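You operate a simulated robot arm through the tools that you are given. There is no shell and no other tool. Be economical: measure what you need, move in short steps, check, and stop when the job is done.

Carry out the task below with a simulated robot arm. There is one attempt and no reset: what you move stays moved.

Task
Gauge the blue roller stub's run-out; stand it in the green tray up to 0.3 mm, else the brown.
Fine: crank once round, a twentieth short or an eighth over at most; dial arm off again.

Only the result counts: the job must be done as asked and must still hold three seconds after the hand-in. Knocking over, shifting, dropping, spilling or breaking anything else fails it.

Robot
A 7-joint arm with a two-finger parallel gripper, fixed in place. Base frame: the origin is at the foot of the arm, x ahead of it, y to its left, z up; the work surface is at about z = 850. Units: mm, rad, N and s.
With the tool pointing down near the work surface it reaches from about 240 to 680 mm from the base axis. Its first joint turns from -1.152 to 1.152 rad. Payload 2.4 kg.
The tool frame sits at the grasp point between the pads (the TCP): z along the fingers, y along the line on which they close. The tips reach 30 mm beyond it. The gripper opens to 94 mm. The fingers are 28 mm wide and 10 mm thick; the gripper's body (50 by 96 mm) begins 55 mm behind the TCP.
Orientation is that of the tool frame in the base frame, as [roll, pitch, yaw] about the fixed x, y, z axes, in that order (R = Rz(yaw) Ry(pitch) Rx(roll)). With the fingers straight down and closing along the base's y, the tool's x points along the base's -x, its y along +y and its z along -z.

Tools
- The arm moves only by the tool play_rows. Its argument "deltas" is a list of rows, each a list of 7 numbers: the shift along the tool's x, y, z in mm, then the turn, a rotation vector about the tool's x, y, z in rad, then the gripper command, from -1 (shut) to 1 (fully open), values between in proportion. In form: [[x, y, z, rx, ry, rz, grip], ...]. A call has 1 to 20 rows; each row is the pose to reach, as a shift and turn from the pose commanded when the call began, along the tool's axes at that moment. Rows are played at 5 a second. More than 50 mm and 0.15 rad between two rows, or a gripper value outside its range, and nothing of the call is played. Where a pose cannot be reached the arm comes as near as it can. A force on the tool above 40 N (or 10 N above the force at the start of the call, whichever is more), or a blocked arm, ends the call early, and 0.2 s more pass. The fingers move at their own pace (about 153 mm/s each) and stop on an object; they squeeze with about 29 N. The grip force told is the motor's: it shows also when the fingers shut on nothing. Time passes only in rows, and 0.2 s behind the last, so rows that repeat a pose let the fingers close. It gives the time, the measured TCP pose, the force on the tool (base axes), the opening and the grip force at its end, in the units of the frame above (readings bear some noise), with the torque about the TCP (base axes, N m) and any sound that the robot's microphone picked up, and new pictures: "pictures" is both (left out), scene, wrist or none.
- Cameras (640 x 400 px; columns grow to the right, rows downward): "scene" is fixed at [42.4, 480, 1436.8]; the picture's right is [-0.70, -0.71, 0.00], its down [-0.44, 0.43, -0.78] and it looks along [0.56, -0.55, -0.62] (base axes); focal length 361 px, centre (320, 200). "wrist" rides on the gripper at [76, 14, -102] in the tool frame; the picture's right is [-0.18, 0.98, 0.00], its down [-0.75, -0.14, -0.64] and it looks along [-0.63, -0.12, 0.77] (tool axes); focal length 243 px, centre (320, 200). There is no depth. A picture from a camera that has moved, and an enlarged one, comes with that camera's place and axes in the base frame and with its lens.
- inspect(camera, box): a new picture of the part [left, top, right, bottom] of that camera's present view, enlarged. No time passes.
- finish_job(): hands the job in; it is judged then, once.

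Work in short steps. Places have to be worked out from the pictures, the camera data and where the tool is seen: move nearer, look again, correct. Check each grasp and each placing, and mend what went wrong. You have 120 turns and 200 pictures in all, those below and enlarged ones among them. Open the gripper and draw the arm clear of the work before you hand the job in, unless the task says otherwise; then end with one line.

The tools are called after "Emit:" by a JSON object that holds its "method" and its "body". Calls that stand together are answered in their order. play_rows: Moves the arm, as the interface text tells. Its arguments: {"type":"object","properties":{"deltas":{"type":"array","items":{"type":"array","items":{"type":"number"}}},"pictures":{"type":"string","enum":["both","scene","wrist","none"]}},"required":["deltas"]} The other tools are called the same way: inspect (camera, box) takes an enlarged picture of a part of a camera's view; finish_job () hands the job in.

At the start:

```text
clock: 0.0
position: [428.5, 93.1, 1146.8]
ee_rot: [3.141, -0.001, 3.14]
ft_force: [-0.1, -0.4, -0.7]
torque: [0.0, 0.01, 0.02]
width: 94.1
finger_force: 0.1
```

scene: 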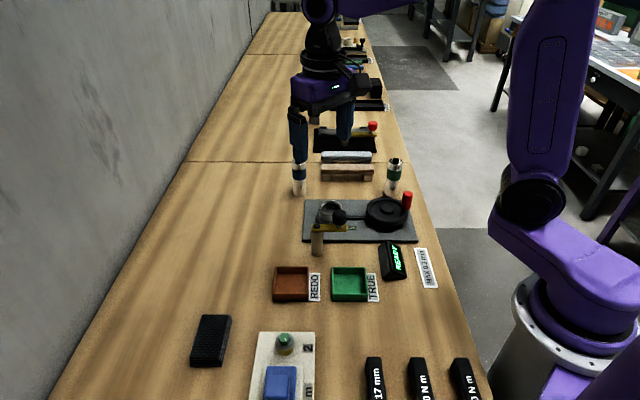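
wrist: 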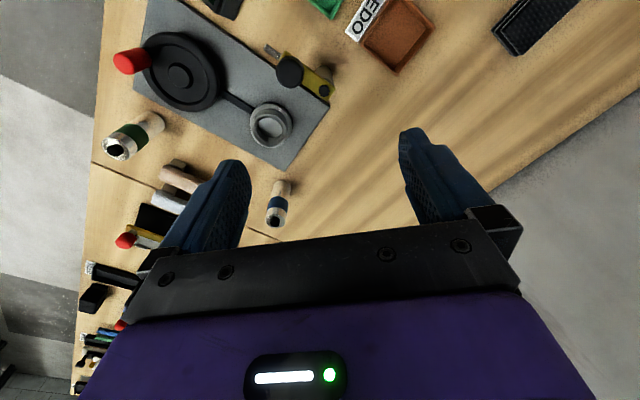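

I see a gauge plate with crank, chuck, dial arm, and two stubs (blue-banded, green-banded). I enlarge to understand the parts.

Emit:
{"method": "inspect", "body": {"camera": "scene", "box": [270, 140, 450, 310]}}

Emit:
{"method": "inspect", "body": {"camera": "wrist", "box": [90, 0, 410, 240]}}

```text
2.35 times, centred on (360, 225) of scene
camera zoom: at [42.4, 480.0, 1436.8], right [-0.7, -0.71, 0.0], down [-0.44, 0.43, -0.78], along [0.56, -0.55, -0.62], focal length 850 px, centre (226, 141)
```

zoom: 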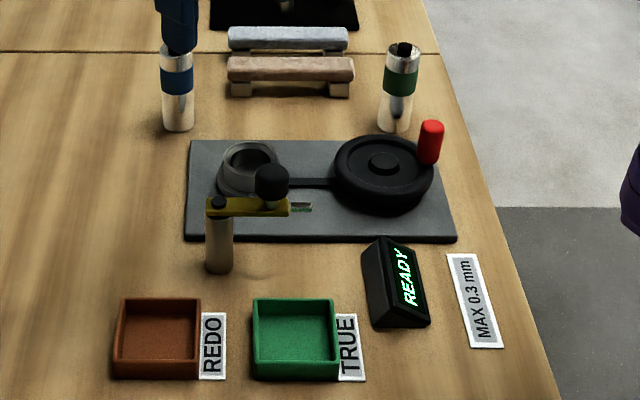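

```text
1.67 times, centred on (250, 120) of wrist
camera zoom: at [352.2, 106.7, 1248.5], right [0.18, 0.98, 0.0], down [0.75, -0.14, 0.64], along [0.63, -0.12, -0.77], focal length 404 px, centre (437, 333)
```

zoom: 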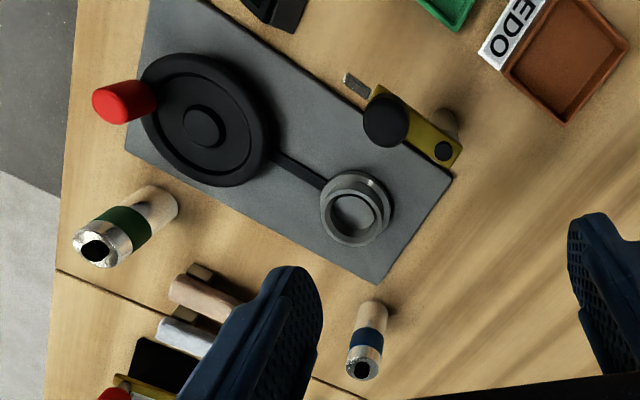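

Estimated positions: blue stub ≈(630,-26), chuck ≈(497,-3), wheel ≈(400,-98). I go lower in free space for a nearer look.

Emit:
{"method": "play_rows", "body": {"deltas": [[0, -35, 25, 0, 0, 0, 1], [0, -75, 50, 0, 0, 0, 1], [0, -110, 80, 0, 0, 0, 1], [0, -110, 80, 0, 0, 0, 1]]}}

```text
clock: 1.0
position: [428.7, -17.4, 1065.2]
ee_rot: [3.14, -0.001, -3.141]
ft_force: [1.0, 0.4, -1.0]
torque: [-0.02, 0.01, -0.01]
width: 94.1
finger_force: 0.0
camera wrist: at [352.4, -3.8, 1168.6], right [0.18, 0.98, 0.0], down [0.75, -0.14, 0.64], along [0.63, -0.12, -0.77], focal length 243 px, centre (320, 200)
```

scene: 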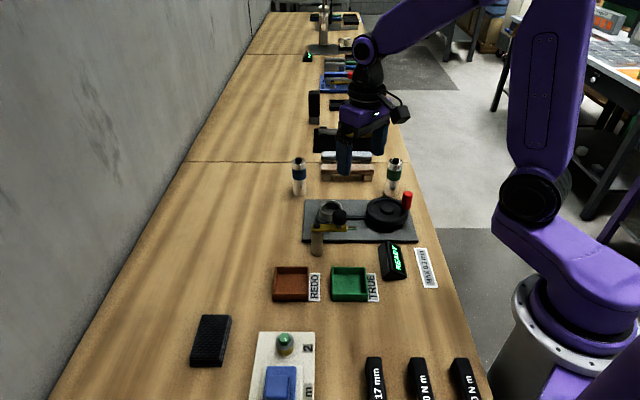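
wrist: 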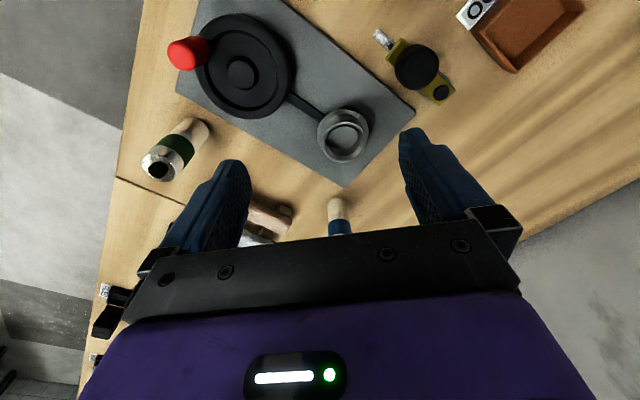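

Emit:
{"method": "inspect", "body": {"camera": "wrist", "box": [150, 0, 550, 250]}}

Emit:
{"method": "inspect", "body": {"camera": "scene", "box": [280, 145, 440, 245]}}

```text
1.60 times, centred on (350, 125) of wrist
camera zoom: at [352.4, -3.8, 1168.6], right [0.18, 0.98, 0.0], down [0.75, -0.14, 0.64], along [0.63, -0.12, -0.77], focal length 388 px, centre (272, 320)
```

zoom: 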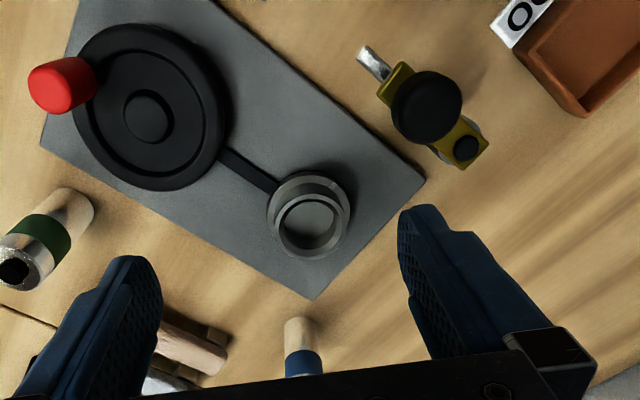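

```text
4.00 times, centred on (360, 195) of scene
camera zoom: at [42.5, 480.0, 1436.8], right [-0.7, -0.71, 0.0], down [-0.44, 0.43, -0.78], along [0.56, -0.55, -0.62], focal length 1444 px, centre (160, 220)
```

zoom: 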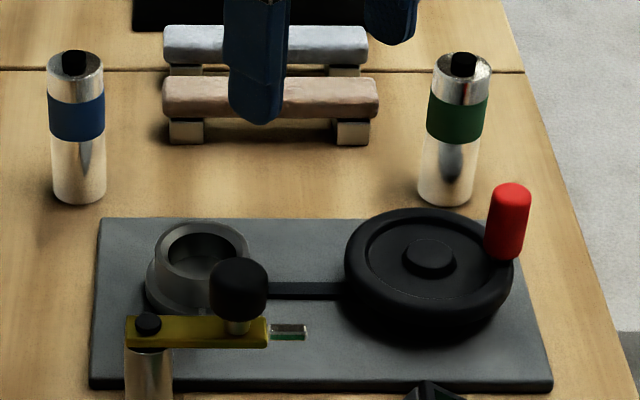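

Triangulated: stub centre ≈(633,-24), top ≈950; chuck ≈(489,2), rim z≈892; dial pivot ≈(441,94), knob ≈(408,62,960); wheel hub ≈(397,-94), handle ≈(366,-117). I move above the blue stub.

Emit:
{"method": "play_rows", "body": {"deltas": [[-45, -2, 0, 0, 0, 0, 1], [-90, -3, 0, 0, 0, 0, 1], [-135, -4, 10, 0, 0, 0, 1], [-180, -6, 25, 0, 0, 0, 1], [-204, -6.6, 35, 0, 0, 0, 1], [-204, -6.6, 35, 0, 0, 0, 1]]}}

```text
clock: 2.4
position: [633.5, -23.8, 1031.4]
ee_rot: [3.141, 0.0, -3.14]
ft_force: [0.4, 1.4, 0.7]
torque: [0.0, 0.05, 0.02]
width: 94.0
finger_force: 0.2
camera wrist: at [556.2, -9.8, 1133.9], right [0.18, 0.98, 0.0], down [0.75, -0.14, 0.64], along [0.63, -0.12, -0.77], focal length 243 px, centre (320, 200)
```

scene: 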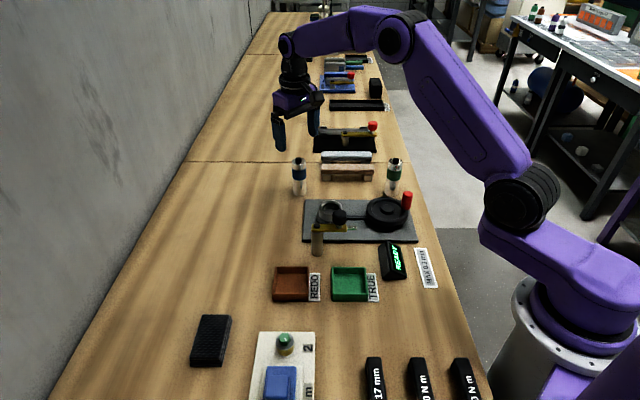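
wrist: 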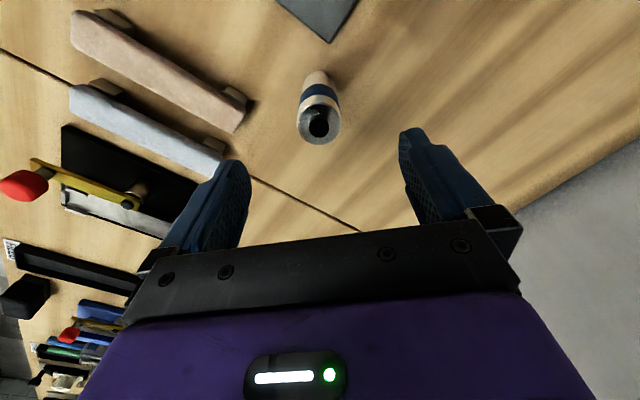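

Top ray agrees with x≈632, y≈-24. Quick enlarged look at the stub top before descending.

Emit:
{"method": "inspect", "body": {"camera": "wrist", "box": [260, 50, 390, 160]}}

```text
3.64 times, centred on (325, 105) of wrist
camera zoom: at [556.2, -9.8, 1133.9], right [0.18, 0.98, 0.0], down [0.75, -0.14, 0.64], along [0.63, -0.12, -0.77], focal length 882 px, centre (302, 546)
```

zoom: 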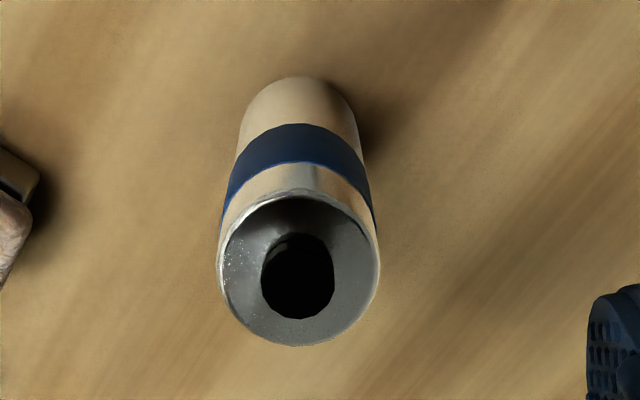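

Stub ≈35 mm wide with a small black stem. I descend 105 mm with open fingers, then close.

Emit:
{"method": "play_rows", "body": {"deltas": [[0, 0, 40, 0, 0, 0, 1], [0, 0, 80, 0, 0, 0, 1], [0, 0, 105, 0, 0, 0, 1], [0, 0, 105, 0, 0, 0, 1]]}}

Emit:
{"method": "inspect", "body": {"camera": "wrist", "box": [160, 60, 500, 270]}}

```text
clock: 3.4
position: [633.3, -23.5, 928.2]
ee_rot: [3.141, -0.001, -3.141]
ft_force: [0.0, 0.7, 0.2]
torque: [0.02, 0.03, 0.01]
width: 93.9
finger_force: 0.1
camera wrist: at [556.4, -9.4, 1028.9], right [0.18, 0.98, 0.0], down [0.75, -0.14, 0.64], along [0.63, -0.12, -0.77], focal length 243 px, centre (320, 200)
```

scene: 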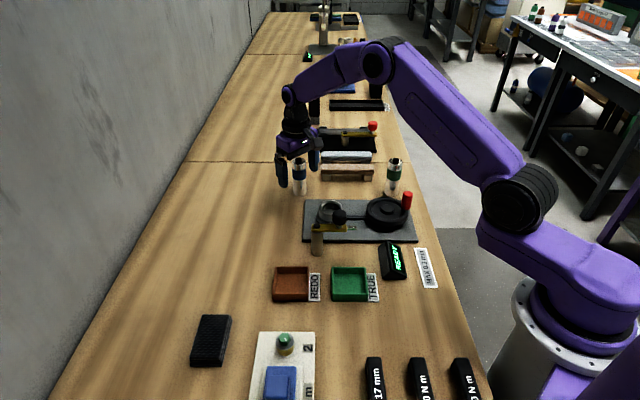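
wrist: 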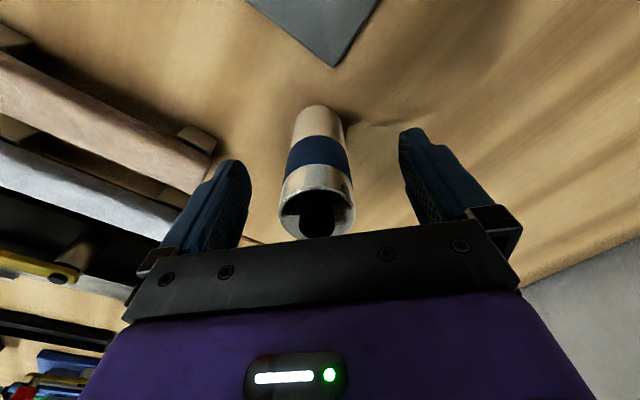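

```text
1.88 times, centred on (330, 165) of wrist
camera zoom: at [556.4, -9.4, 1028.9], right [0.18, 0.98, 0.0], down [0.75, -0.14, 0.64], along [0.63, -0.12, -0.77], focal length 457 px, centre (301, 266)
```

zoom: 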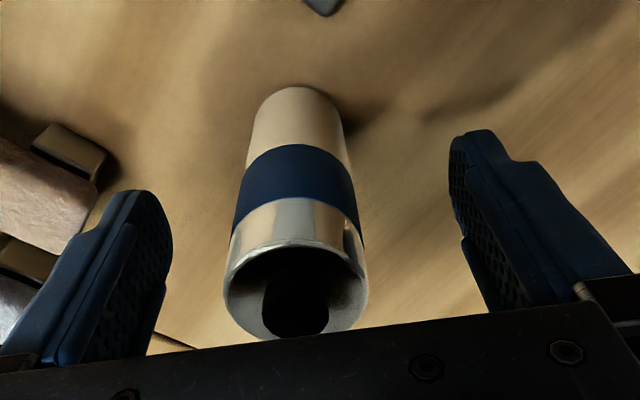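

Stub sits between the fingers, top ≈944. Close the gripper.

Emit:
{"method": "play_rows", "body": {"deltas": [[0, -1.2, 0, 0, 0, 0, 0.2], [0, -1.2, 0, 0, 0, 0, -1], [0, -1.2, 0, 0, 0, 0, -1], [0, -1.2, 0, 0, 0, 0, -1]], "pictures": "none"}}

```text
clock: 4.4
position: [633.4, -24.1, 927.2]
ee_rot: [-3.14, 0.001, -3.142]
ft_force: [0.0, 2.0, -0.7]
torque: [0.08, 0.04, 0.02]
width: 34.7
finger_force: 28.7
```

Gripped at 34.7 mm. Lift 90 mm and carry towards the chuck, stopping above it (489, 2).

Emit:
{"method": "play_rows", "body": {"deltas": [[0, 0, -15, 0, 0, 0, -1], [0, 0, -50, 0, 0, 0, -1], [0, 0, -90, 0, 0, 0, -1], [35, 7, -90, 0, 0, 0, -1], [70, 14, -90, 0, 0, 0, -1], [105, 20, -90, 0, 0, 0, -1], [130, 24, -90, 0, 0, 0, -1], [144, 26, -90, 0, 0, 0, -1], [144, 26, -90, 0, 0, 0, -1]]}}

Emit:
{"method": "inspect", "body": {"camera": "wrist", "box": [160, 0, 480, 240]}}

Emit:
{"method": "inspect", "body": {"camera": "scene", "box": [280, 145, 440, 245]}}

```text
clock: 6.4
position: [488.6, 1.7, 1016.3]
ee_rot: [-3.141, -0.002, 3.141]
ft_force: [0.1, -0.4, -3.3]
torque: [-0.01, -0.01, 0.01]
width: 34.6
finger_force: 28.8
camera wrist: at [411.9, 14.7, 1118.2], right [0.18, 0.98, 0.0], down [0.75, -0.14, 0.64], along [0.63, -0.12, -0.77], focal length 243 px, centre (320, 200)
```

scene: 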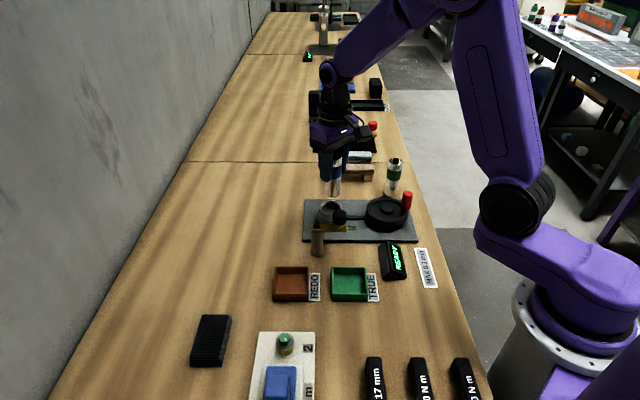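
wrist: 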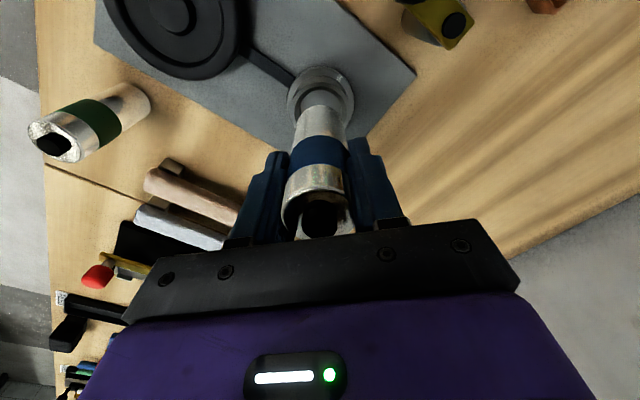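

```text
1.67 times, centred on (320, 120) of wrist
camera zoom: at [411.9, 14.7, 1118.2], right [0.18, 0.98, 0.0], down [0.75, -0.14, 0.64], along [0.63, -0.12, -0.77], focal length 404 px, centre (320, 333)
```

zoom: 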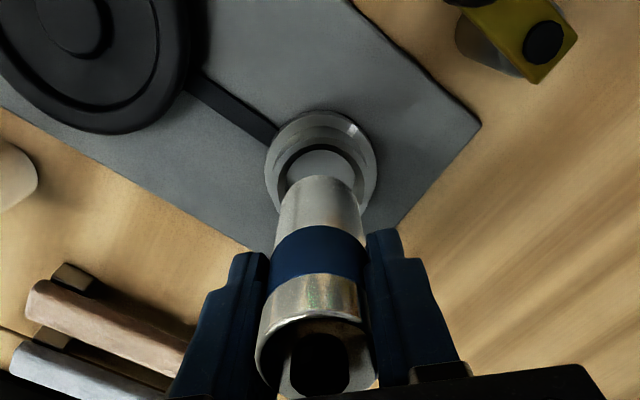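

```text
4.00 times, centred on (360, 195) of scene
camera zoom: at [42.5, 480.0, 1436.8], right [-0.7, -0.71, 0.0], down [-0.44, 0.43, -0.78], along [0.56, -0.55, -0.62], focal length 1444 px, centre (160, 220)
```

zoom: 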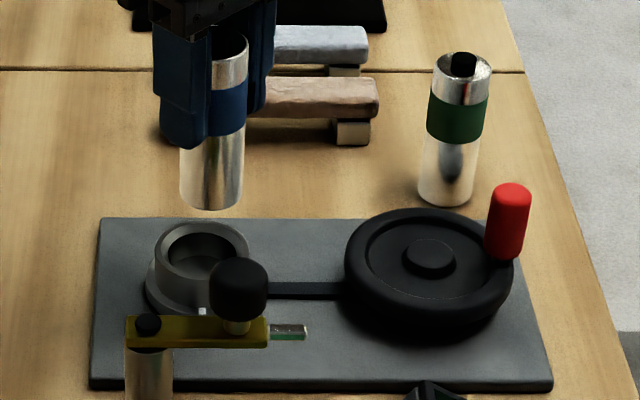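

Stub bottom is at ≈939. I zoom on the chuck to fix its centre better.

Emit:
{"method": "inspect", "body": {"camera": "wrist", "box": [270, 50, 370, 130]}}

Emit:
{"method": "inspect", "body": {"camera": "scene", "box": [305, 175, 365, 235]}}

```text
5.00 times, centred on (320, 90) of wrist
camera zoom: at [411.9, 14.7, 1118.2], right [0.18, 0.98, 0.0], down [0.75, -0.14, 0.64], along [0.63, -0.12, -0.77], focal length 1213 px, centre (320, 750)
```

zoom: 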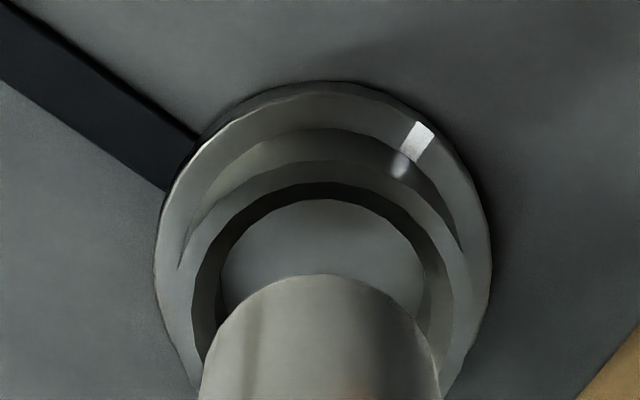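

```text
6.67 times, centred on (335, 205) of scene
camera zoom: at [42.5, 480.0, 1436.8], right [-0.7, -0.71, 0.0], down [-0.44, 0.43, -0.78], along [0.56, -0.55, -0.62], focal length 2407 px, centre (220, 167)
```

zoom: 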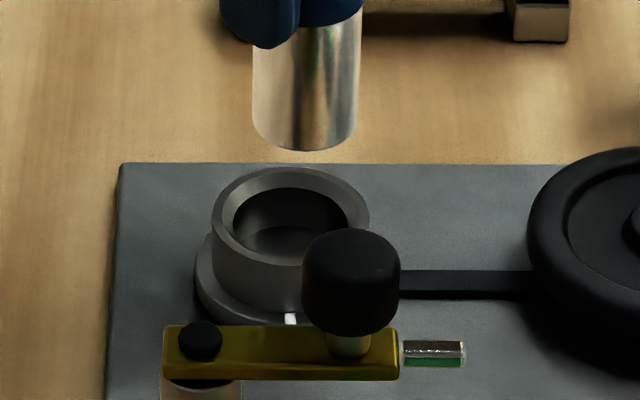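

The estimates for chuck height/centre differ by a few mm; I back off 45 mm in +x to see the chuck unobstructed.

Emit:
{"method": "play_rows", "body": {"deltas": [[-25, 0, 0, 0, 0, 0, -1], [-45, 0, 0, 0, 0, 0, -1], [-45, 0, 0, 0, 0, 0, -1]], "pictures": "none"}}

Emit:
{"method": "inspect", "body": {"camera": "wrist", "box": [260, 0, 380, 80]}}

Emit:
{"method": "inspect", "body": {"camera": "scene", "box": [305, 175, 365, 235]}}

```text
clock: 7.2
position: [534.7, 1.0, 1014.8]
ee_rot: [-3.14, 0.001, -3.141]
ft_force: [0.2, 1.2, -3.1]
torque: [0.01, 0.0, 0.01]
width: 34.9
finger_force: 29.3
```

```text
5.00 times, centred on (320, 40) of wrist
camera zoom: at [457.8, 15.1, 1118.6], right [0.18, 0.98, 0.0], down [0.75, -0.14, 0.64], along [0.63, -0.12, -0.77], focal length 1213 px, centre (320, 1000)
```

zoom: 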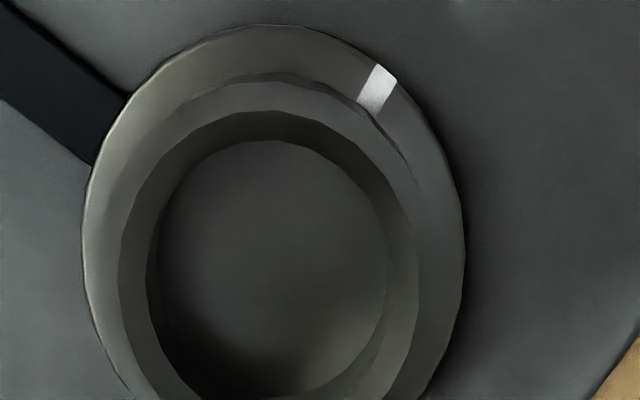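

```text
6.67 times, centred on (335, 205) of scene
camera zoom: at [42.5, 480.0, 1436.8], right [-0.7, -0.71, 0.0], down [-0.44, 0.43, -0.78], along [0.56, -0.55, -0.62], focal length 2407 px, centre (220, 167)
```

zoom: 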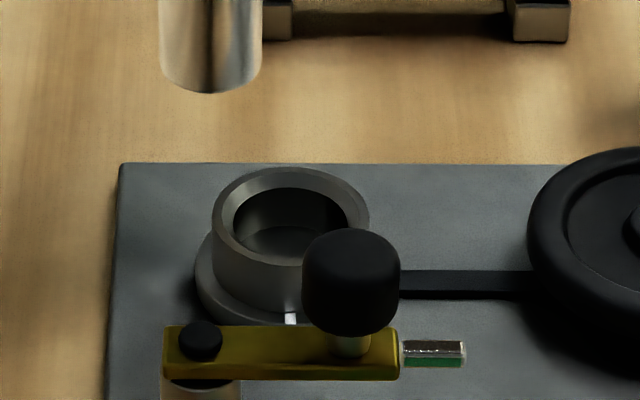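

Best estimate chuck centre ≈(493, 0.8) with a chamfered mouth. I move there and lower until the stub bottom is ≈10 mm above the rim, then check.

Emit:
{"method": "play_rows", "body": {"deltas": [[22, 0, 0, 0, 0, 0, -1], [41.3, -0.2, 0, 0, 0, 0, -1], [41.3, -0.2, 15, 0, 0, 0, -1], [41.3, -0.2, 25, 0, 0, 0, -1], [41.3, -0.2, 25, 0, 0, 0, -1]], "pictures": "none"}}

Emit:
{"method": "inspect", "body": {"camera": "wrist", "box": [260, 50, 380, 130]}}

Emit:
{"method": "inspect", "body": {"camera": "scene", "box": [305, 165, 365, 225]}}

```text
clock: 8.4
position: [492.4, 1.0, 990.1]
ee_rot: [3.141, 0.0, -3.141]
ft_force: [0.1, -0.1, -3.5]
torque: [0.0, 0.01, -0.03]
width: 34.7
finger_force: 29.1
```

```text
5.00 times, centred on (320, 90) of wrist
camera zoom: at [416.2, 14.7, 1093.3], right [0.18, 0.98, 0.0], down [0.75, -0.14, 0.64], along [0.63, -0.12, -0.77], focal length 1213 px, centre (320, 750)
```

zoom: 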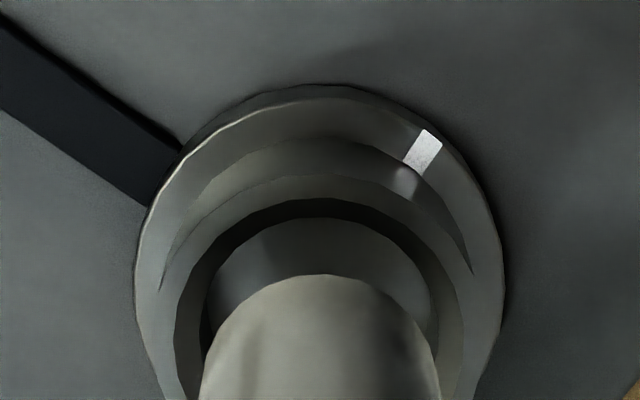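

```text
6.67 times, centred on (335, 195) of scene
camera zoom: at [42.5, 480.0, 1436.8], right [-0.7, -0.71, 0.0], down [-0.44, 0.43, -0.78], along [0.56, -0.55, -0.62], focal length 2407 px, centre (220, 233)
```

zoom: 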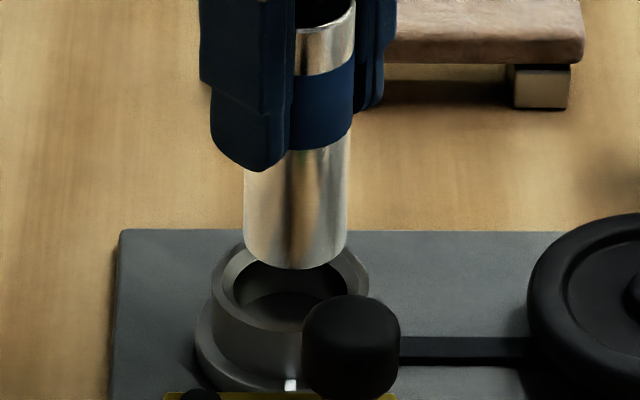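

Wrist view is aligned laterally; the scene view suggests ≈+1.6 mm in x. I correct and lower 20 mm gently.

Emit:
{"method": "play_rows", "body": {"deltas": [[-1.6, -0.2, 0, 0, 0, 0, -1], [-1.6, -0.2, 8, 0, 0, 0, -1], [-1.6, -0.2, 14, 0, 0, 0, -1], [-1.6, -0.2, 20, 0, 0, 0, -1], [-1.6, -0.2, 20, 0, 0, 0, -1]], "pictures": "none"}}

Emit:
{"method": "inspect", "body": {"camera": "wrist", "box": [260, 50, 380, 130]}}

Emit:
{"method": "inspect", "body": {"camera": "scene", "box": [305, 165, 365, 225]}}

```text
clock: 9.6
position: [494.2, -0.0, 970.9]
ee_rot: [3.14, 0.001, -3.14]
ft_force: [0.4, 0.2, -3.1]
torque: [0.0, -0.04, 0.02]
width: 34.5
finger_force: 28.8
```

```text
5.00 times, centred on (320, 90) of wrist
camera zoom: at [417.5, 14.1, 1073.4], right [0.18, 0.98, 0.0], down [0.75, -0.14, 0.64], along [0.63, -0.12, -0.77], focal length 1213 px, centre (320, 750)
```

zoom: 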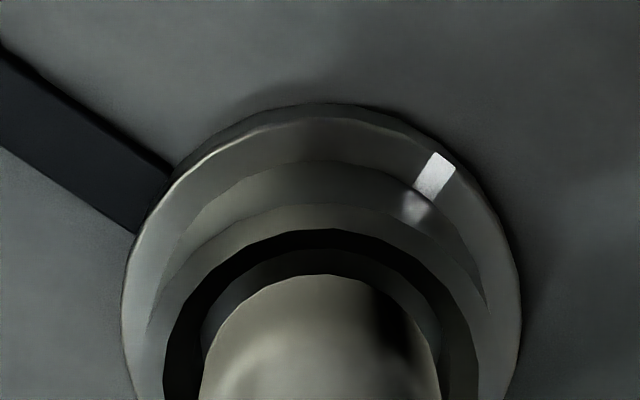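

```text
6.67 times, centred on (335, 195) of scene
camera zoom: at [42.5, 480.0, 1436.8], right [-0.7, -0.71, 0.0], down [-0.44, 0.43, -0.78], along [0.56, -0.55, -0.62], focal length 2407 px, centre (220, 233)
```

zoom: 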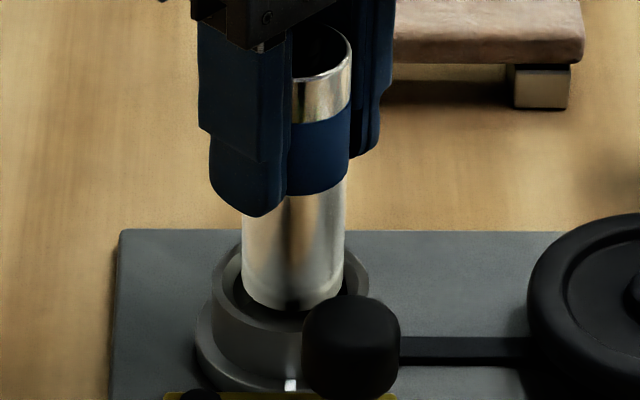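

Stub is centred in the mouth within a mm. I nudge +0.6 in y and lower until contact.

Emit:
{"method": "play_rows", "body": {"deltas": [[-0.5, 0.7, 4, 0, 0, 0, -1], [-0.5, 0.7, 8, 0, 0, 0, -1], [-0.5, 0.7, 12, 0, 0, 0, -1], [-0.5, 0.7, 16, 0, 0, 0, -1], [-0.5, 0.7, 16, 0, 0, 0, -1]], "pictures": "none"}}

Emit:
{"method": "inspect", "body": {"camera": "scene", "box": [305, 165, 365, 225]}}

```text
clock: 10.8
position: [495.2, 1.0, 955.8]
ee_rot: [-3.141, 0.0, -3.141]
ft_force: [0.4, -0.2, -3.9]
torque: [0.01, 0.03, -0.01]
width: 34.7
finger_force: 29.1
```

```text
6.67 times, centred on (335, 195) of scene
camera zoom: at [42.5, 480.0, 1436.8], right [-0.7, -0.71, 0.0], down [-0.44, 0.43, -0.78], along [0.56, -0.55, -0.62], focal length 2407 px, centre (220, 233)
```

zoom: 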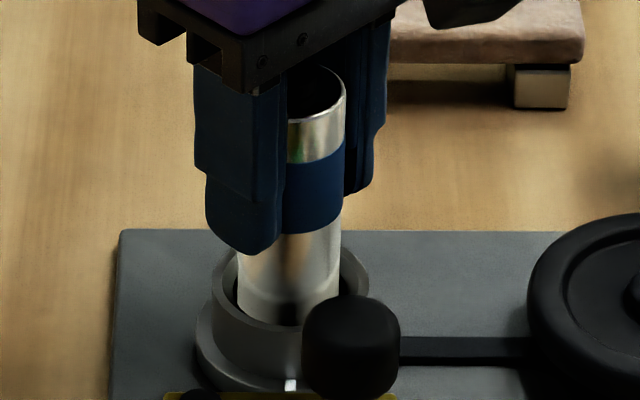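

Inside the hole, no contact yet; continue down slowly with a half-mm correction back.

Emit:
{"method": "play_rows", "body": {"deltas": [[0.7, -0.3, 3, 0, 0, 0, -1], [0.7, -0.3, 6, 0, 0, 0, -1], [0.7, -0.3, 9, 0, 0, 0, -1], [0.7, -0.3, 12, 0, 0, 0, -1], [0.7, -0.3, 15, 0, 0, 0, -1]], "pictures": "none"}}

Emit:
{"method": "inspect", "body": {"camera": "scene", "box": [305, 165, 365, 225]}}

```text
clock: 12.0
position: [495.0, 1.7, 940.3]
ee_rot: [-3.141, 0.002, -3.141]
ft_force: [2.6, 2.3, 19.7]
torque: [0.11, 0.0, 0.0]
width: 34.4
finger_force: 29.0
```

```text
6.67 times, centred on (335, 195) of scene
camera zoom: at [42.2, 480.1, 1436.8], right [-0.7, -0.71, 0.0], down [-0.44, 0.43, -0.78], along [0.56, -0.55, -0.62], focal length 2407 px, centre (220, 233)
```

zoom: 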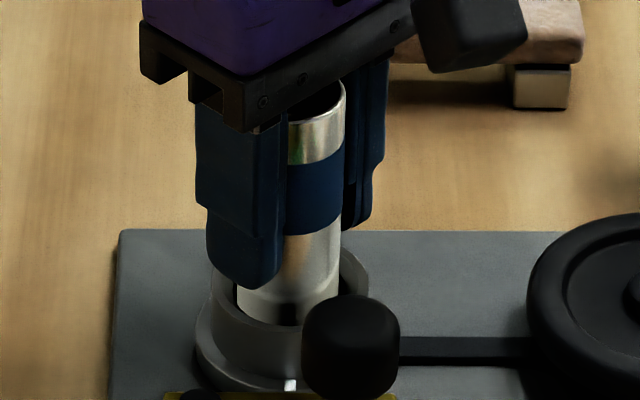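

The stub bottomed out (23 N, pads slid down it a little). I release and rise straight up.

Emit:
{"method": "play_rows", "body": {"deltas": [[0, 0, -5, 0, 0, 0, -1], [0, 0, -5, 0, 0, 0, 0.3], [0, 0, -5, 0, 0, 0, 1], [0, 0, -5, 0, 0, 0, 1], [0, 0, -40, 0, 0, 0, 1], [0, 0, -80, 0, 0, 0, 1], [0, 0, -120, 0, 0, 0, 1], [0, 0, -120, 0, 0, 0, 1]]}}

Emit:
{"method": "inspect", "body": {"camera": "scene", "box": [285, 145, 435, 265]}}

Emit:
{"method": "inspect", "body": {"camera": "wrist", "box": [180, 0, 480, 200]}}

```text
clock: 13.8
position: [494.5, 0.1, 1059.5]
ee_rot: [3.141, -0.001, -3.14]
ft_force: [-0.7, 0.0, -1.1]
torque: [0.0, 0.02, 0.02]
width: 93.7
finger_force: 0.1
camera wrist: at [417.9, 13.3, 1162.6], right [0.18, 0.98, 0.0], down [0.75, -0.14, 0.64], along [0.63, -0.12, -0.77], focal length 243 px, centre (320, 200)
```

scene: 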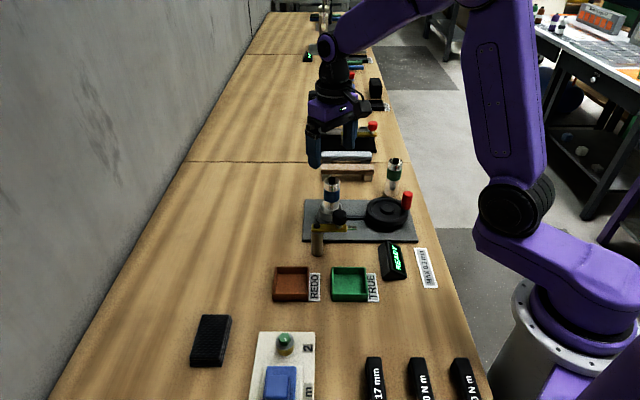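
wrist: 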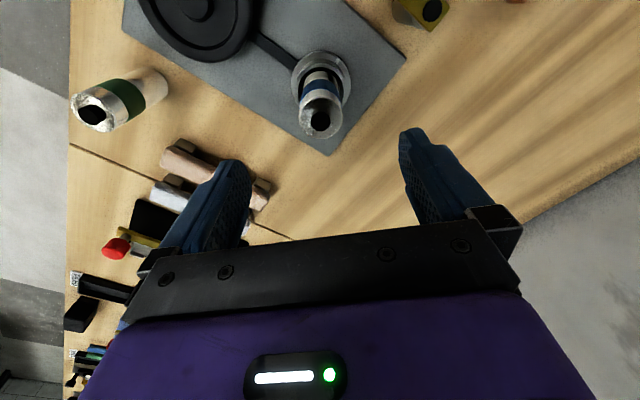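

```text
3.33 times, centred on (360, 205) of scene
camera zoom: at [42.4, 480.0, 1436.8], right [-0.7, -0.71, 0.0], down [-0.44, 0.43, -0.78], along [0.56, -0.55, -0.62], focal length 1204 px, centre (187, 183)
```

zoom: 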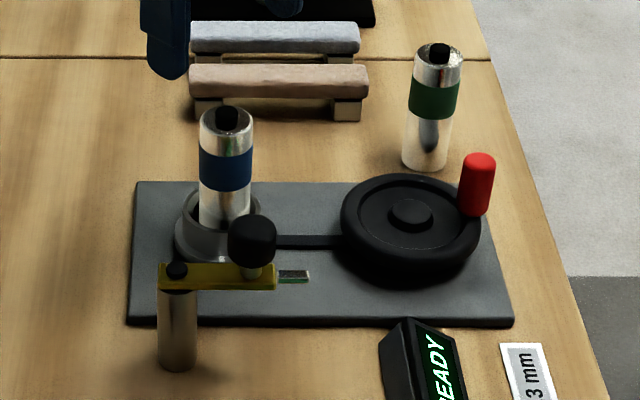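

```text
2.00 times, centred on (330, 100) of wrist
camera zoom: at [417.9, 13.3, 1162.6], right [0.18, 0.98, 0.0], down [0.75, -0.14, 0.64], along [0.63, -0.12, -0.77], focal length 485 px, centre (300, 400)
```

zoom: 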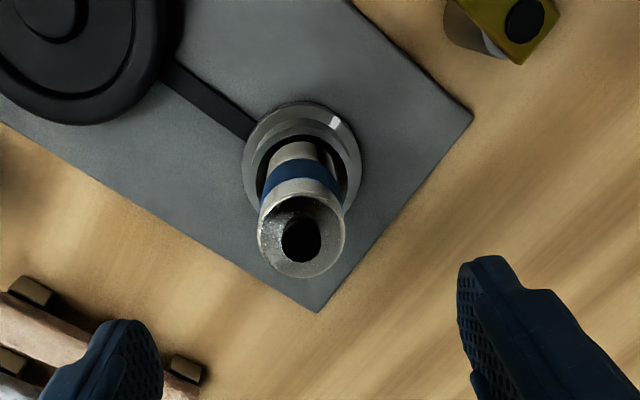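

Stub stands in the chuck. Next the dial arm: pivot ≈(441,94), knob ≈(408,62). I move above the knob for a closer look.

Emit:
{"method": "play_rows", "body": {"deltas": [[30, 20, 0, 0, 0, 0, 1], [60, 42, 0, 0, 0, 0, 1], [86.5, 62, 10, 0, 0, 0, 1], [86.5, 62, 20, 0, 0, 0, 0.3], [86.5, 62, 20, 0, 0, 0, 0.3]]}}

Emit:
{"method": "inspect", "body": {"camera": "wrist", "box": [200, 0, 460, 220]}}

Emit:
{"method": "inspect", "body": {"camera": "scene", "box": [285, 165, 435, 285]}}

```text
clock: 15.0
position: [408.0, 62.8, 1039.4]
ee_rot: [3.141, 0.0, 3.141]
ft_force: [-0.2, -0.8, -0.4]
torque: [0.03, -0.01, 0.01]
width: 61.1
finger_force: 0.0
camera wrist: at [331.1, 76.4, 1142.2], right [0.18, 0.98, 0.0], down [0.75, -0.14, 0.64], along [0.63, -0.12, -0.77], focal length 243 px, centre (320, 200)
```

scene: 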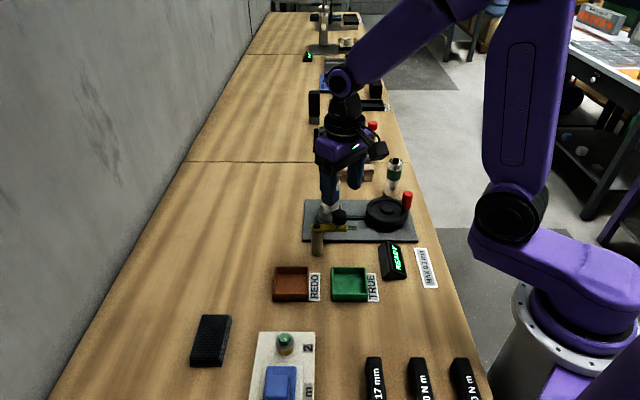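
wrist: 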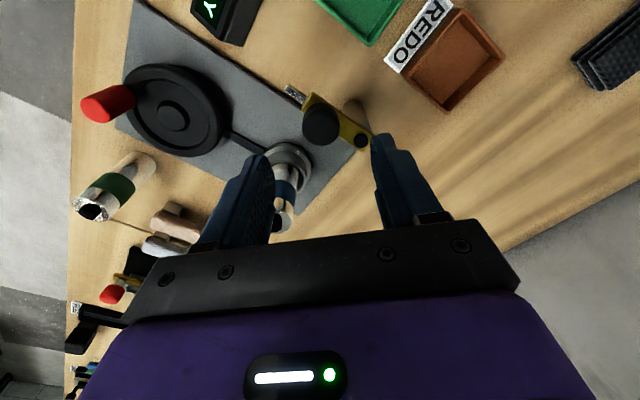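

```text
1.82 times, centred on (330, 110) of wrist
camera zoom: at [331.1, 76.4, 1142.2], right [0.18, 0.98, 0.0], down [0.75, -0.14, 0.64], along [0.63, -0.12, -0.77], focal length 441 px, centre (302, 364)
```

zoom: 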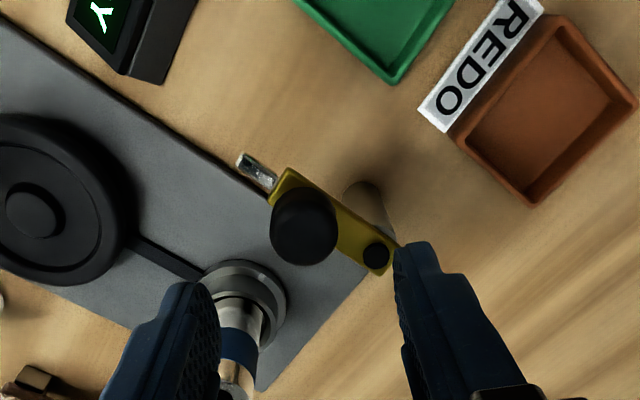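

```text
3.33 times, centred on (360, 225) of scene
camera zoom: at [42.4, 480.0, 1436.8], right [-0.7, -0.71, 0.0], down [-0.44, 0.43, -0.78], along [0.56, -0.55, -0.62], focal length 1204 px, centre (187, 117)
```

zoom: 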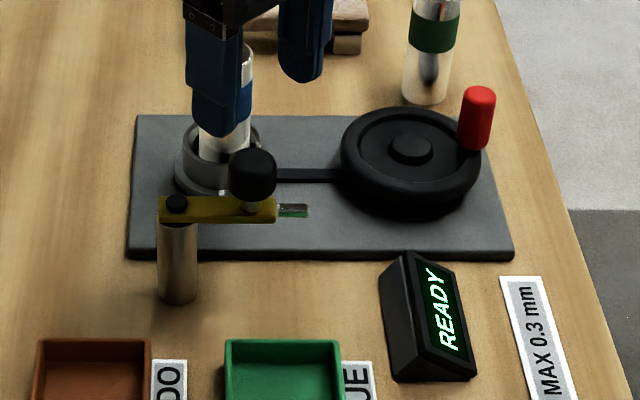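

Knob centre ≈(410,62), top ≈960. I descend to TCP z≈970 around it, and close.

Emit:
{"method": "play_rows", "body": {"deltas": [[-2, -0.5, 35, 0, 0, 0, 0.3], [-2, -0.5, 60, 0, 0, 0, 0.3], [-2, -0.5, 69, 0, 0, 0, 0.3], [-2, -0.5, 69, 0, 0, 0, 0.3]], "pictures": "none"}}

Emit:
{"method": "inspect", "body": {"camera": "wrist", "box": [200, 40, 460, 240]}}

Emit:
{"method": "inspect", "body": {"camera": "scene", "box": [295, 165, 385, 265]}}

```text
clock: 16.0
position: [410.0, 62.7, 970.8]
ee_rot: [-3.141, -0.001, 3.14]
ft_force: [0.5, 0.2, -0.5]
torque: [-0.02, -0.01, 0.01]
width: 61.0
finger_force: 0.0
```

```text
2.00 times, centred on (330, 140) of wrist
camera zoom: at [333.5, 76.1, 1073.5], right [0.18, 0.98, 0.0], down [0.75, -0.14, 0.64], along [0.63, -0.12, -0.77], focal length 485 px, centre (300, 320)
```

zoom: 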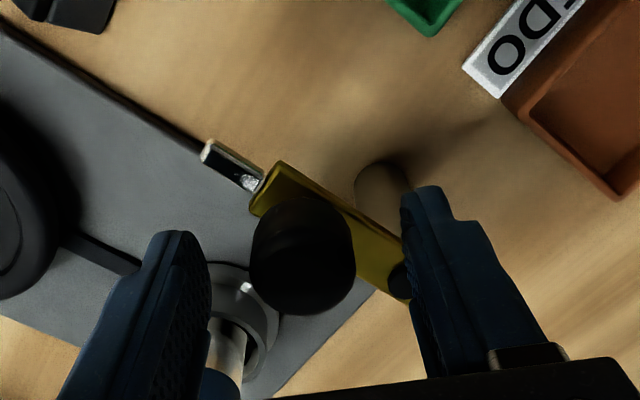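

```text
4.00 times, centred on (340, 215) of scene
camera zoom: at [42.4, 480.0, 1436.8], right [-0.7, -0.71, 0.0], down [-0.44, 0.43, -0.78], along [0.56, -0.55, -0.62], focal length 1444 px, centre (240, 140)
```

zoom: 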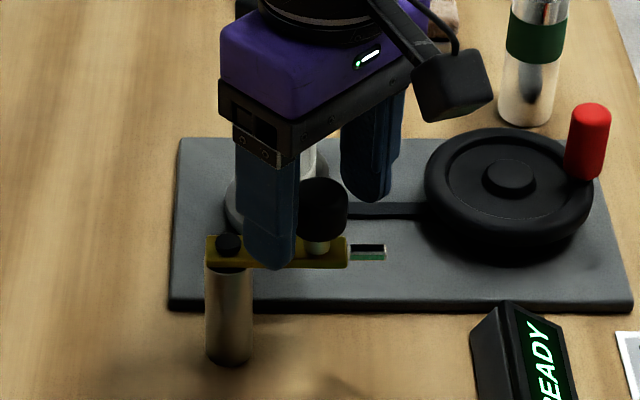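

Knob is between the fingers. Close on it.

Emit:
{"method": "play_rows", "body": {"deltas": [[0, 0, 0, 0, 0, 0, -0.3], [0, 0, 0, 0, 0, 0, -1], [0, 0, 0, 0, 0, 0, -1]], "pictures": "none"}}

```text
clock: 16.8
position: [410.1, 61.8, 971.8]
ee_rot: [-3.141, -0.001, -3.141]
ft_force: [2.1, 3.6, -5.9]
torque: [0.04, -0.34, -0.1]
width: 29.0
finger_force: 44.8
```

Gripped (29 mm). Swing the arm about its pivot by the first 36°, yawing with it.

Emit:
{"method": "play_rows", "body": {"deltas": [[-3.51, -2.91, 0, 0, 0, -0.1047, -1], [-7.3, -5.43, 0, 0, 0, -0.2094, -1], [-11.33, -7.55, 0, 0, 0, -0.3142, -1], [-15.56, -9.23, 0, 0, 0, -0.4189, -1], [-19.95, -10.46, 0, 0, 0, -0.5236, -1], [-24.44, -11.23, 0, 0, 0, -0.6283, -1], [-24.44, -11.23, 0, 0, 0, -0.6283, -1]]}}

Emit:
{"method": "inspect", "body": {"camera": "scene", "box": [295, 165, 435, 285]}}

```text
clock: 18.4
position: [435.8, 50.7, 972.1]
ee_rot: [-3.14, 0.003, -2.513]
ft_force: [9.5, -7.4, -4.0]
torque: [0.6, -1.01, -0.44]
width: 29.3
finger_force: 45.1
camera wrist: at [364.3, 16.7, 1073.5], right [-0.43, 0.9, 0.0], down [0.69, 0.33, 0.64], along [0.58, 0.28, -0.77], focal length 243 px, centre (320, 200)
```

scene: 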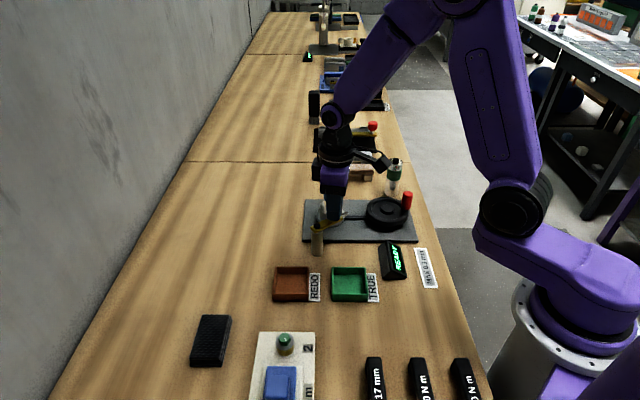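
wrist: 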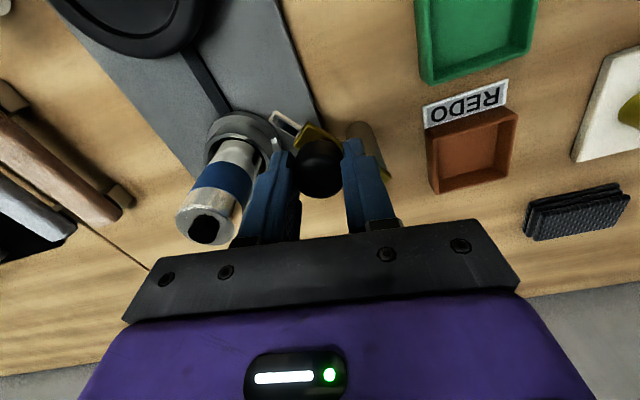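

```text
3.33 times, centred on (365, 225) of scene
camera zoom: at [42.8, 479.8, 1436.9], right [-0.7, -0.71, 0.0], down [-0.44, 0.44, -0.78], along [0.56, -0.55, -0.62], focal length 1204 px, centre (170, 117)
```

zoom: 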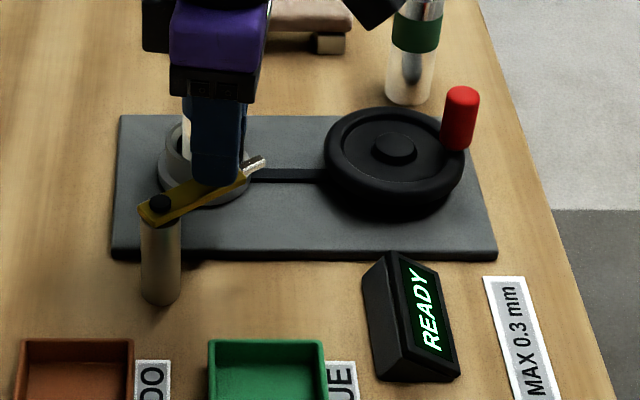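

The arm follows smoothly. By symmetry the same rows continue the arc; another 30°.

Emit:
{"method": "play_rows", "body": {"deltas": [[-3.51, -2.91, 0, 0, 0, -0.1047, -1], [-7.3, -5.43, 0, 0, 0, -0.2094, -1], [-11.33, -7.55, 0, 0, 0, -0.3142, -1], [-15.56, -9.23, 0, 0, 0, -0.4189, -1], [-19.95, -10.46, 0, 0, 0, -0.5236, -1], [-19.95, -10.46, 0, 0, 0, -0.5236, -1]]}}

Emit:
{"method": "inspect", "body": {"camera": "scene", "box": [295, 165, 435, 285]}}

Emit:
{"method": "inspect", "body": {"camera": "wrist", "box": [160, 60, 460, 260]}}

```text
clock: 19.8
position: [457.3, 52.7, 971.0]
ee_rot: [-3.138, 0.002, -1.991]
ft_force: [17.7, -22.3, 8.9]
torque: [-0.56, -0.06, -0.37]
width: 29.3
finger_force: 44.9
camera wrist: at [412.7, -11.6, 1073.5], right [-0.82, 0.57, 0.0], down [0.43, 0.63, 0.64], along [0.37, 0.53, -0.77], focal length 243 px, centre (320, 200)
```

scene: 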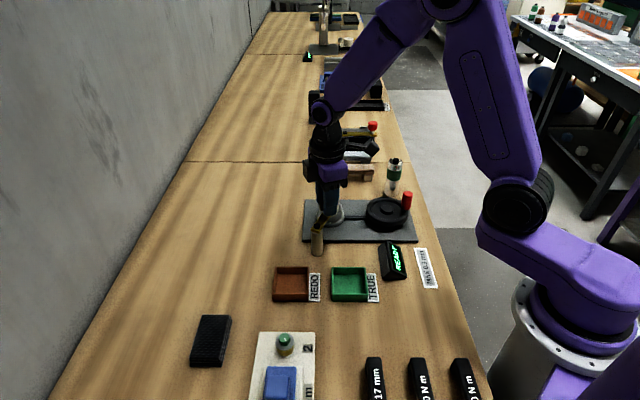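
wrist: 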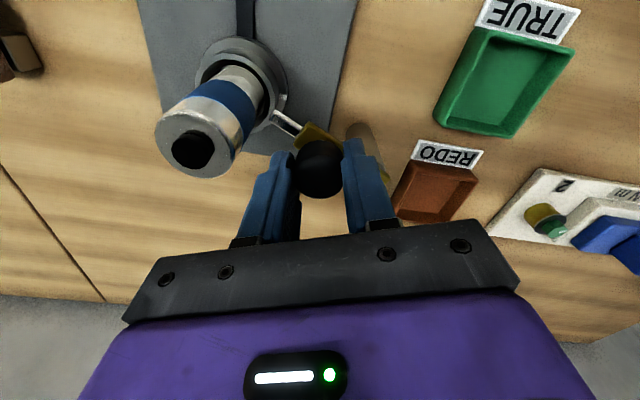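

```text
3.33 times, centred on (365, 225) of scene
camera zoom: at [42.8, 479.4, 1437.0], right [-0.7, -0.71, 0.0], down [-0.44, 0.44, -0.78], along [0.56, -0.55, -0.62], focal length 1204 px, centre (170, 117)
```

zoom: 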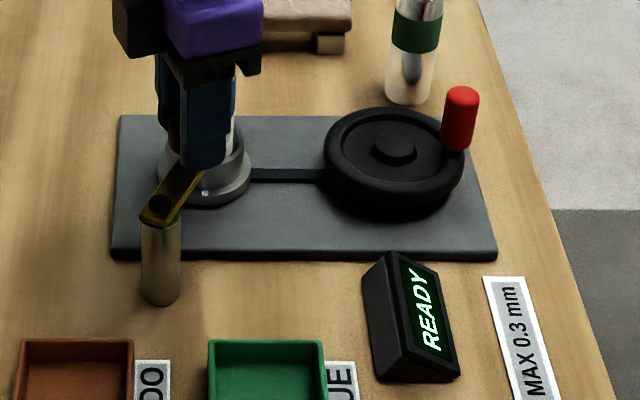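

```text
2.00 times, centred on (310, 160) of wrist
camera zoom: at [412.7, -11.6, 1073.5], right [-0.82, 0.57, 0.0], down [0.43, 0.63, 0.64], along [0.37, 0.53, -0.77], focal length 485 px, centre (340, 280)
```

zoom: 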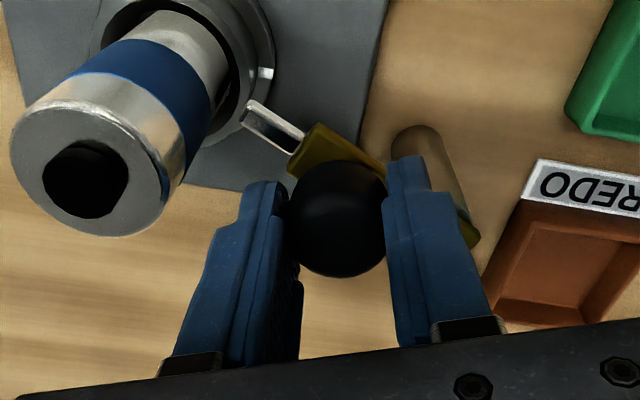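

Arm is about 8–10° short of pointing at the stub; radial force ~28 N outward indicates my radius is slightly small. I continue 8° with 2 mm outward relief.

Emit:
{"method": "play_rows", "body": {"deltas": [[1.36, -1.47, 0, 0, 0, 0, -1], [-0.94, -3.45, 0, 0, 0, -0.07, -1], [-3.38, -5.26, 0, 0, 0, -0.14, -1], [-3.38, -5.26, 0, 0, 0, -0.14, -1]]}}

Emit:
{"method": "inspect", "body": {"camera": "scene", "box": [295, 165, 435, 285]}}

Emit:
{"method": "inspect", "body": {"camera": "wrist", "box": [160, 40, 460, 240]}}

```text
clock: 20.8
position: [463.0, 54.7, 970.8]
ee_rot: [-3.139, 0.002, -1.849]
ft_force: [17.0, -15.0, 9.3]
torque: [-0.19, -0.14, -0.38]
width: 29.2
finger_force: 44.9
camera wrist: at [427.9, -14.7, 1073.4], right [-0.89, 0.45, 0.0], down [0.34, 0.69, 0.64], along [0.29, 0.57, -0.77], focal length 243 px, centre (320, 200)
```

scene: 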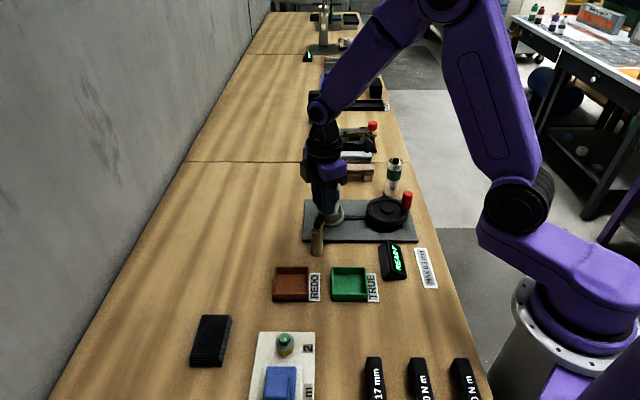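
wrist: 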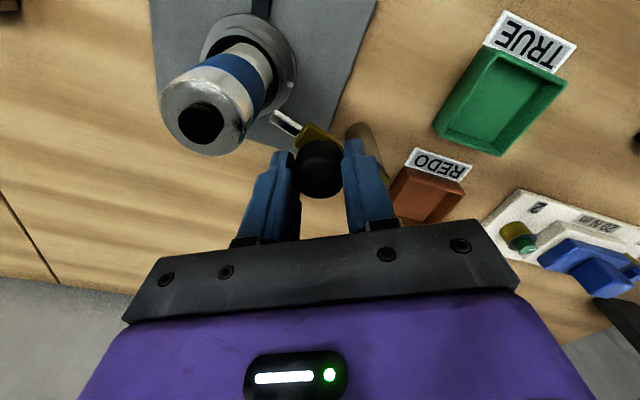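

```text
3.33 times, centred on (365, 225) of scene
camera zoom: at [42.8, 479.6, 1436.9], right [-0.7, -0.71, 0.0], down [-0.44, 0.44, -0.78], along [0.56, -0.55, -0.62], focal length 1204 px, centre (170, 117)
```

zoom: 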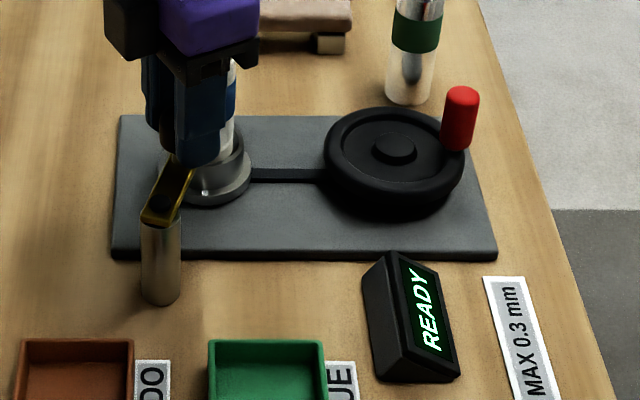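

```text
2.00 times, centred on (310, 140) of wrist
camera zoom: at [427.9, -14.7, 1073.4], right [-0.89, 0.45, 0.0], down [0.34, 0.69, 0.64], along [0.29, 0.57, -0.77], focal length 485 px, centre (340, 320)
```

zoom: 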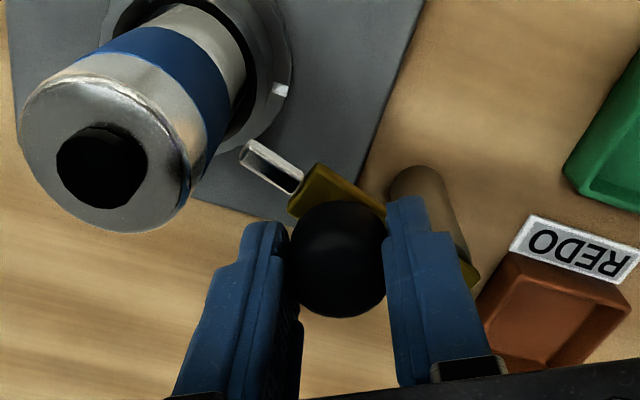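

Display still says READY, and the arm now points at the stub (~1° off), tip ≈10 mm from it visually. I feel for a stop with 4° more.

Emit:
{"method": "play_rows", "body": {"deltas": [[0.7, -0.7, 0, 0, 0, 0, -1], [-0.5, -1.7, 0, 0, 0, -0.035, -1], [-1.6, -2.7, 0, 0, 0, -0.07, -1], [-1.6, -2.7, 0, 0, 0, -0.07, -1]], "pictures": "none"}}

Emit:
{"method": "inspect", "body": {"camera": "scene", "box": [305, 165, 435, 285]}}

Emit:
{"method": "inspect", "body": {"camera": "wrist", "box": [160, 40, 460, 240]}}

```text
clock: 21.8
position: [465.6, 57.0, 970.5]
ee_rot: [-3.14, 0.002, -1.78]
ft_force: [14.8, -6.8, 4.9]
torque: [0.57, -0.3, -0.34]
width: 29.2
finger_force: 44.3
```

```text
3.33 times, centred on (370, 225) of scene
camera zoom: at [42.8, 479.8, 1436.9], right [-0.7, -0.71, 0.0], down [-0.44, 0.44, -0.78], along [0.56, -0.55, -0.62], focal length 1204 px, centre (153, 117)
```

zoom: 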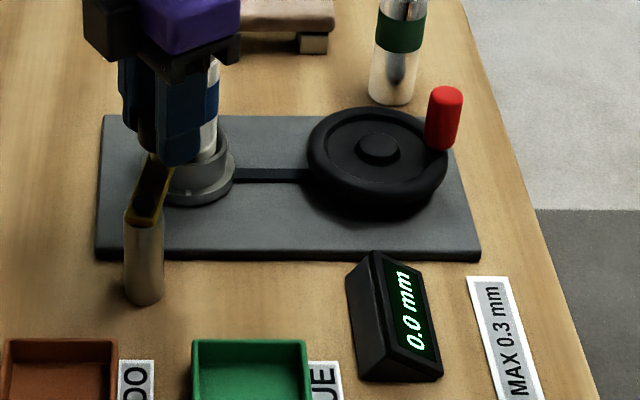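

```text
2.00 times, centred on (310, 140) of wrist
camera zoom: at [435.7, -15.4, 1073.4], right [-0.92, 0.38, 0.0], down [0.29, 0.71, 0.64], along [0.25, 0.59, -0.77], focal length 485 px, centre (340, 320)
```

zoom: 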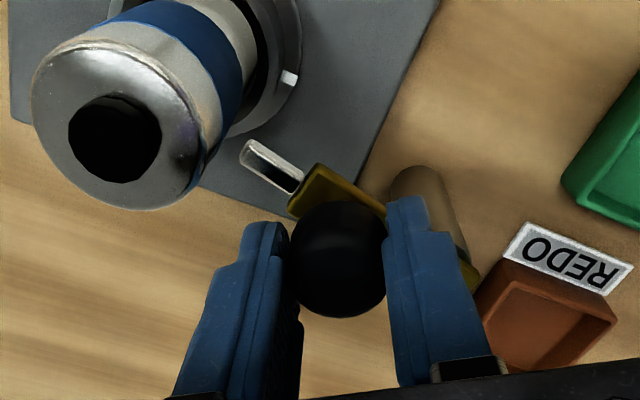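

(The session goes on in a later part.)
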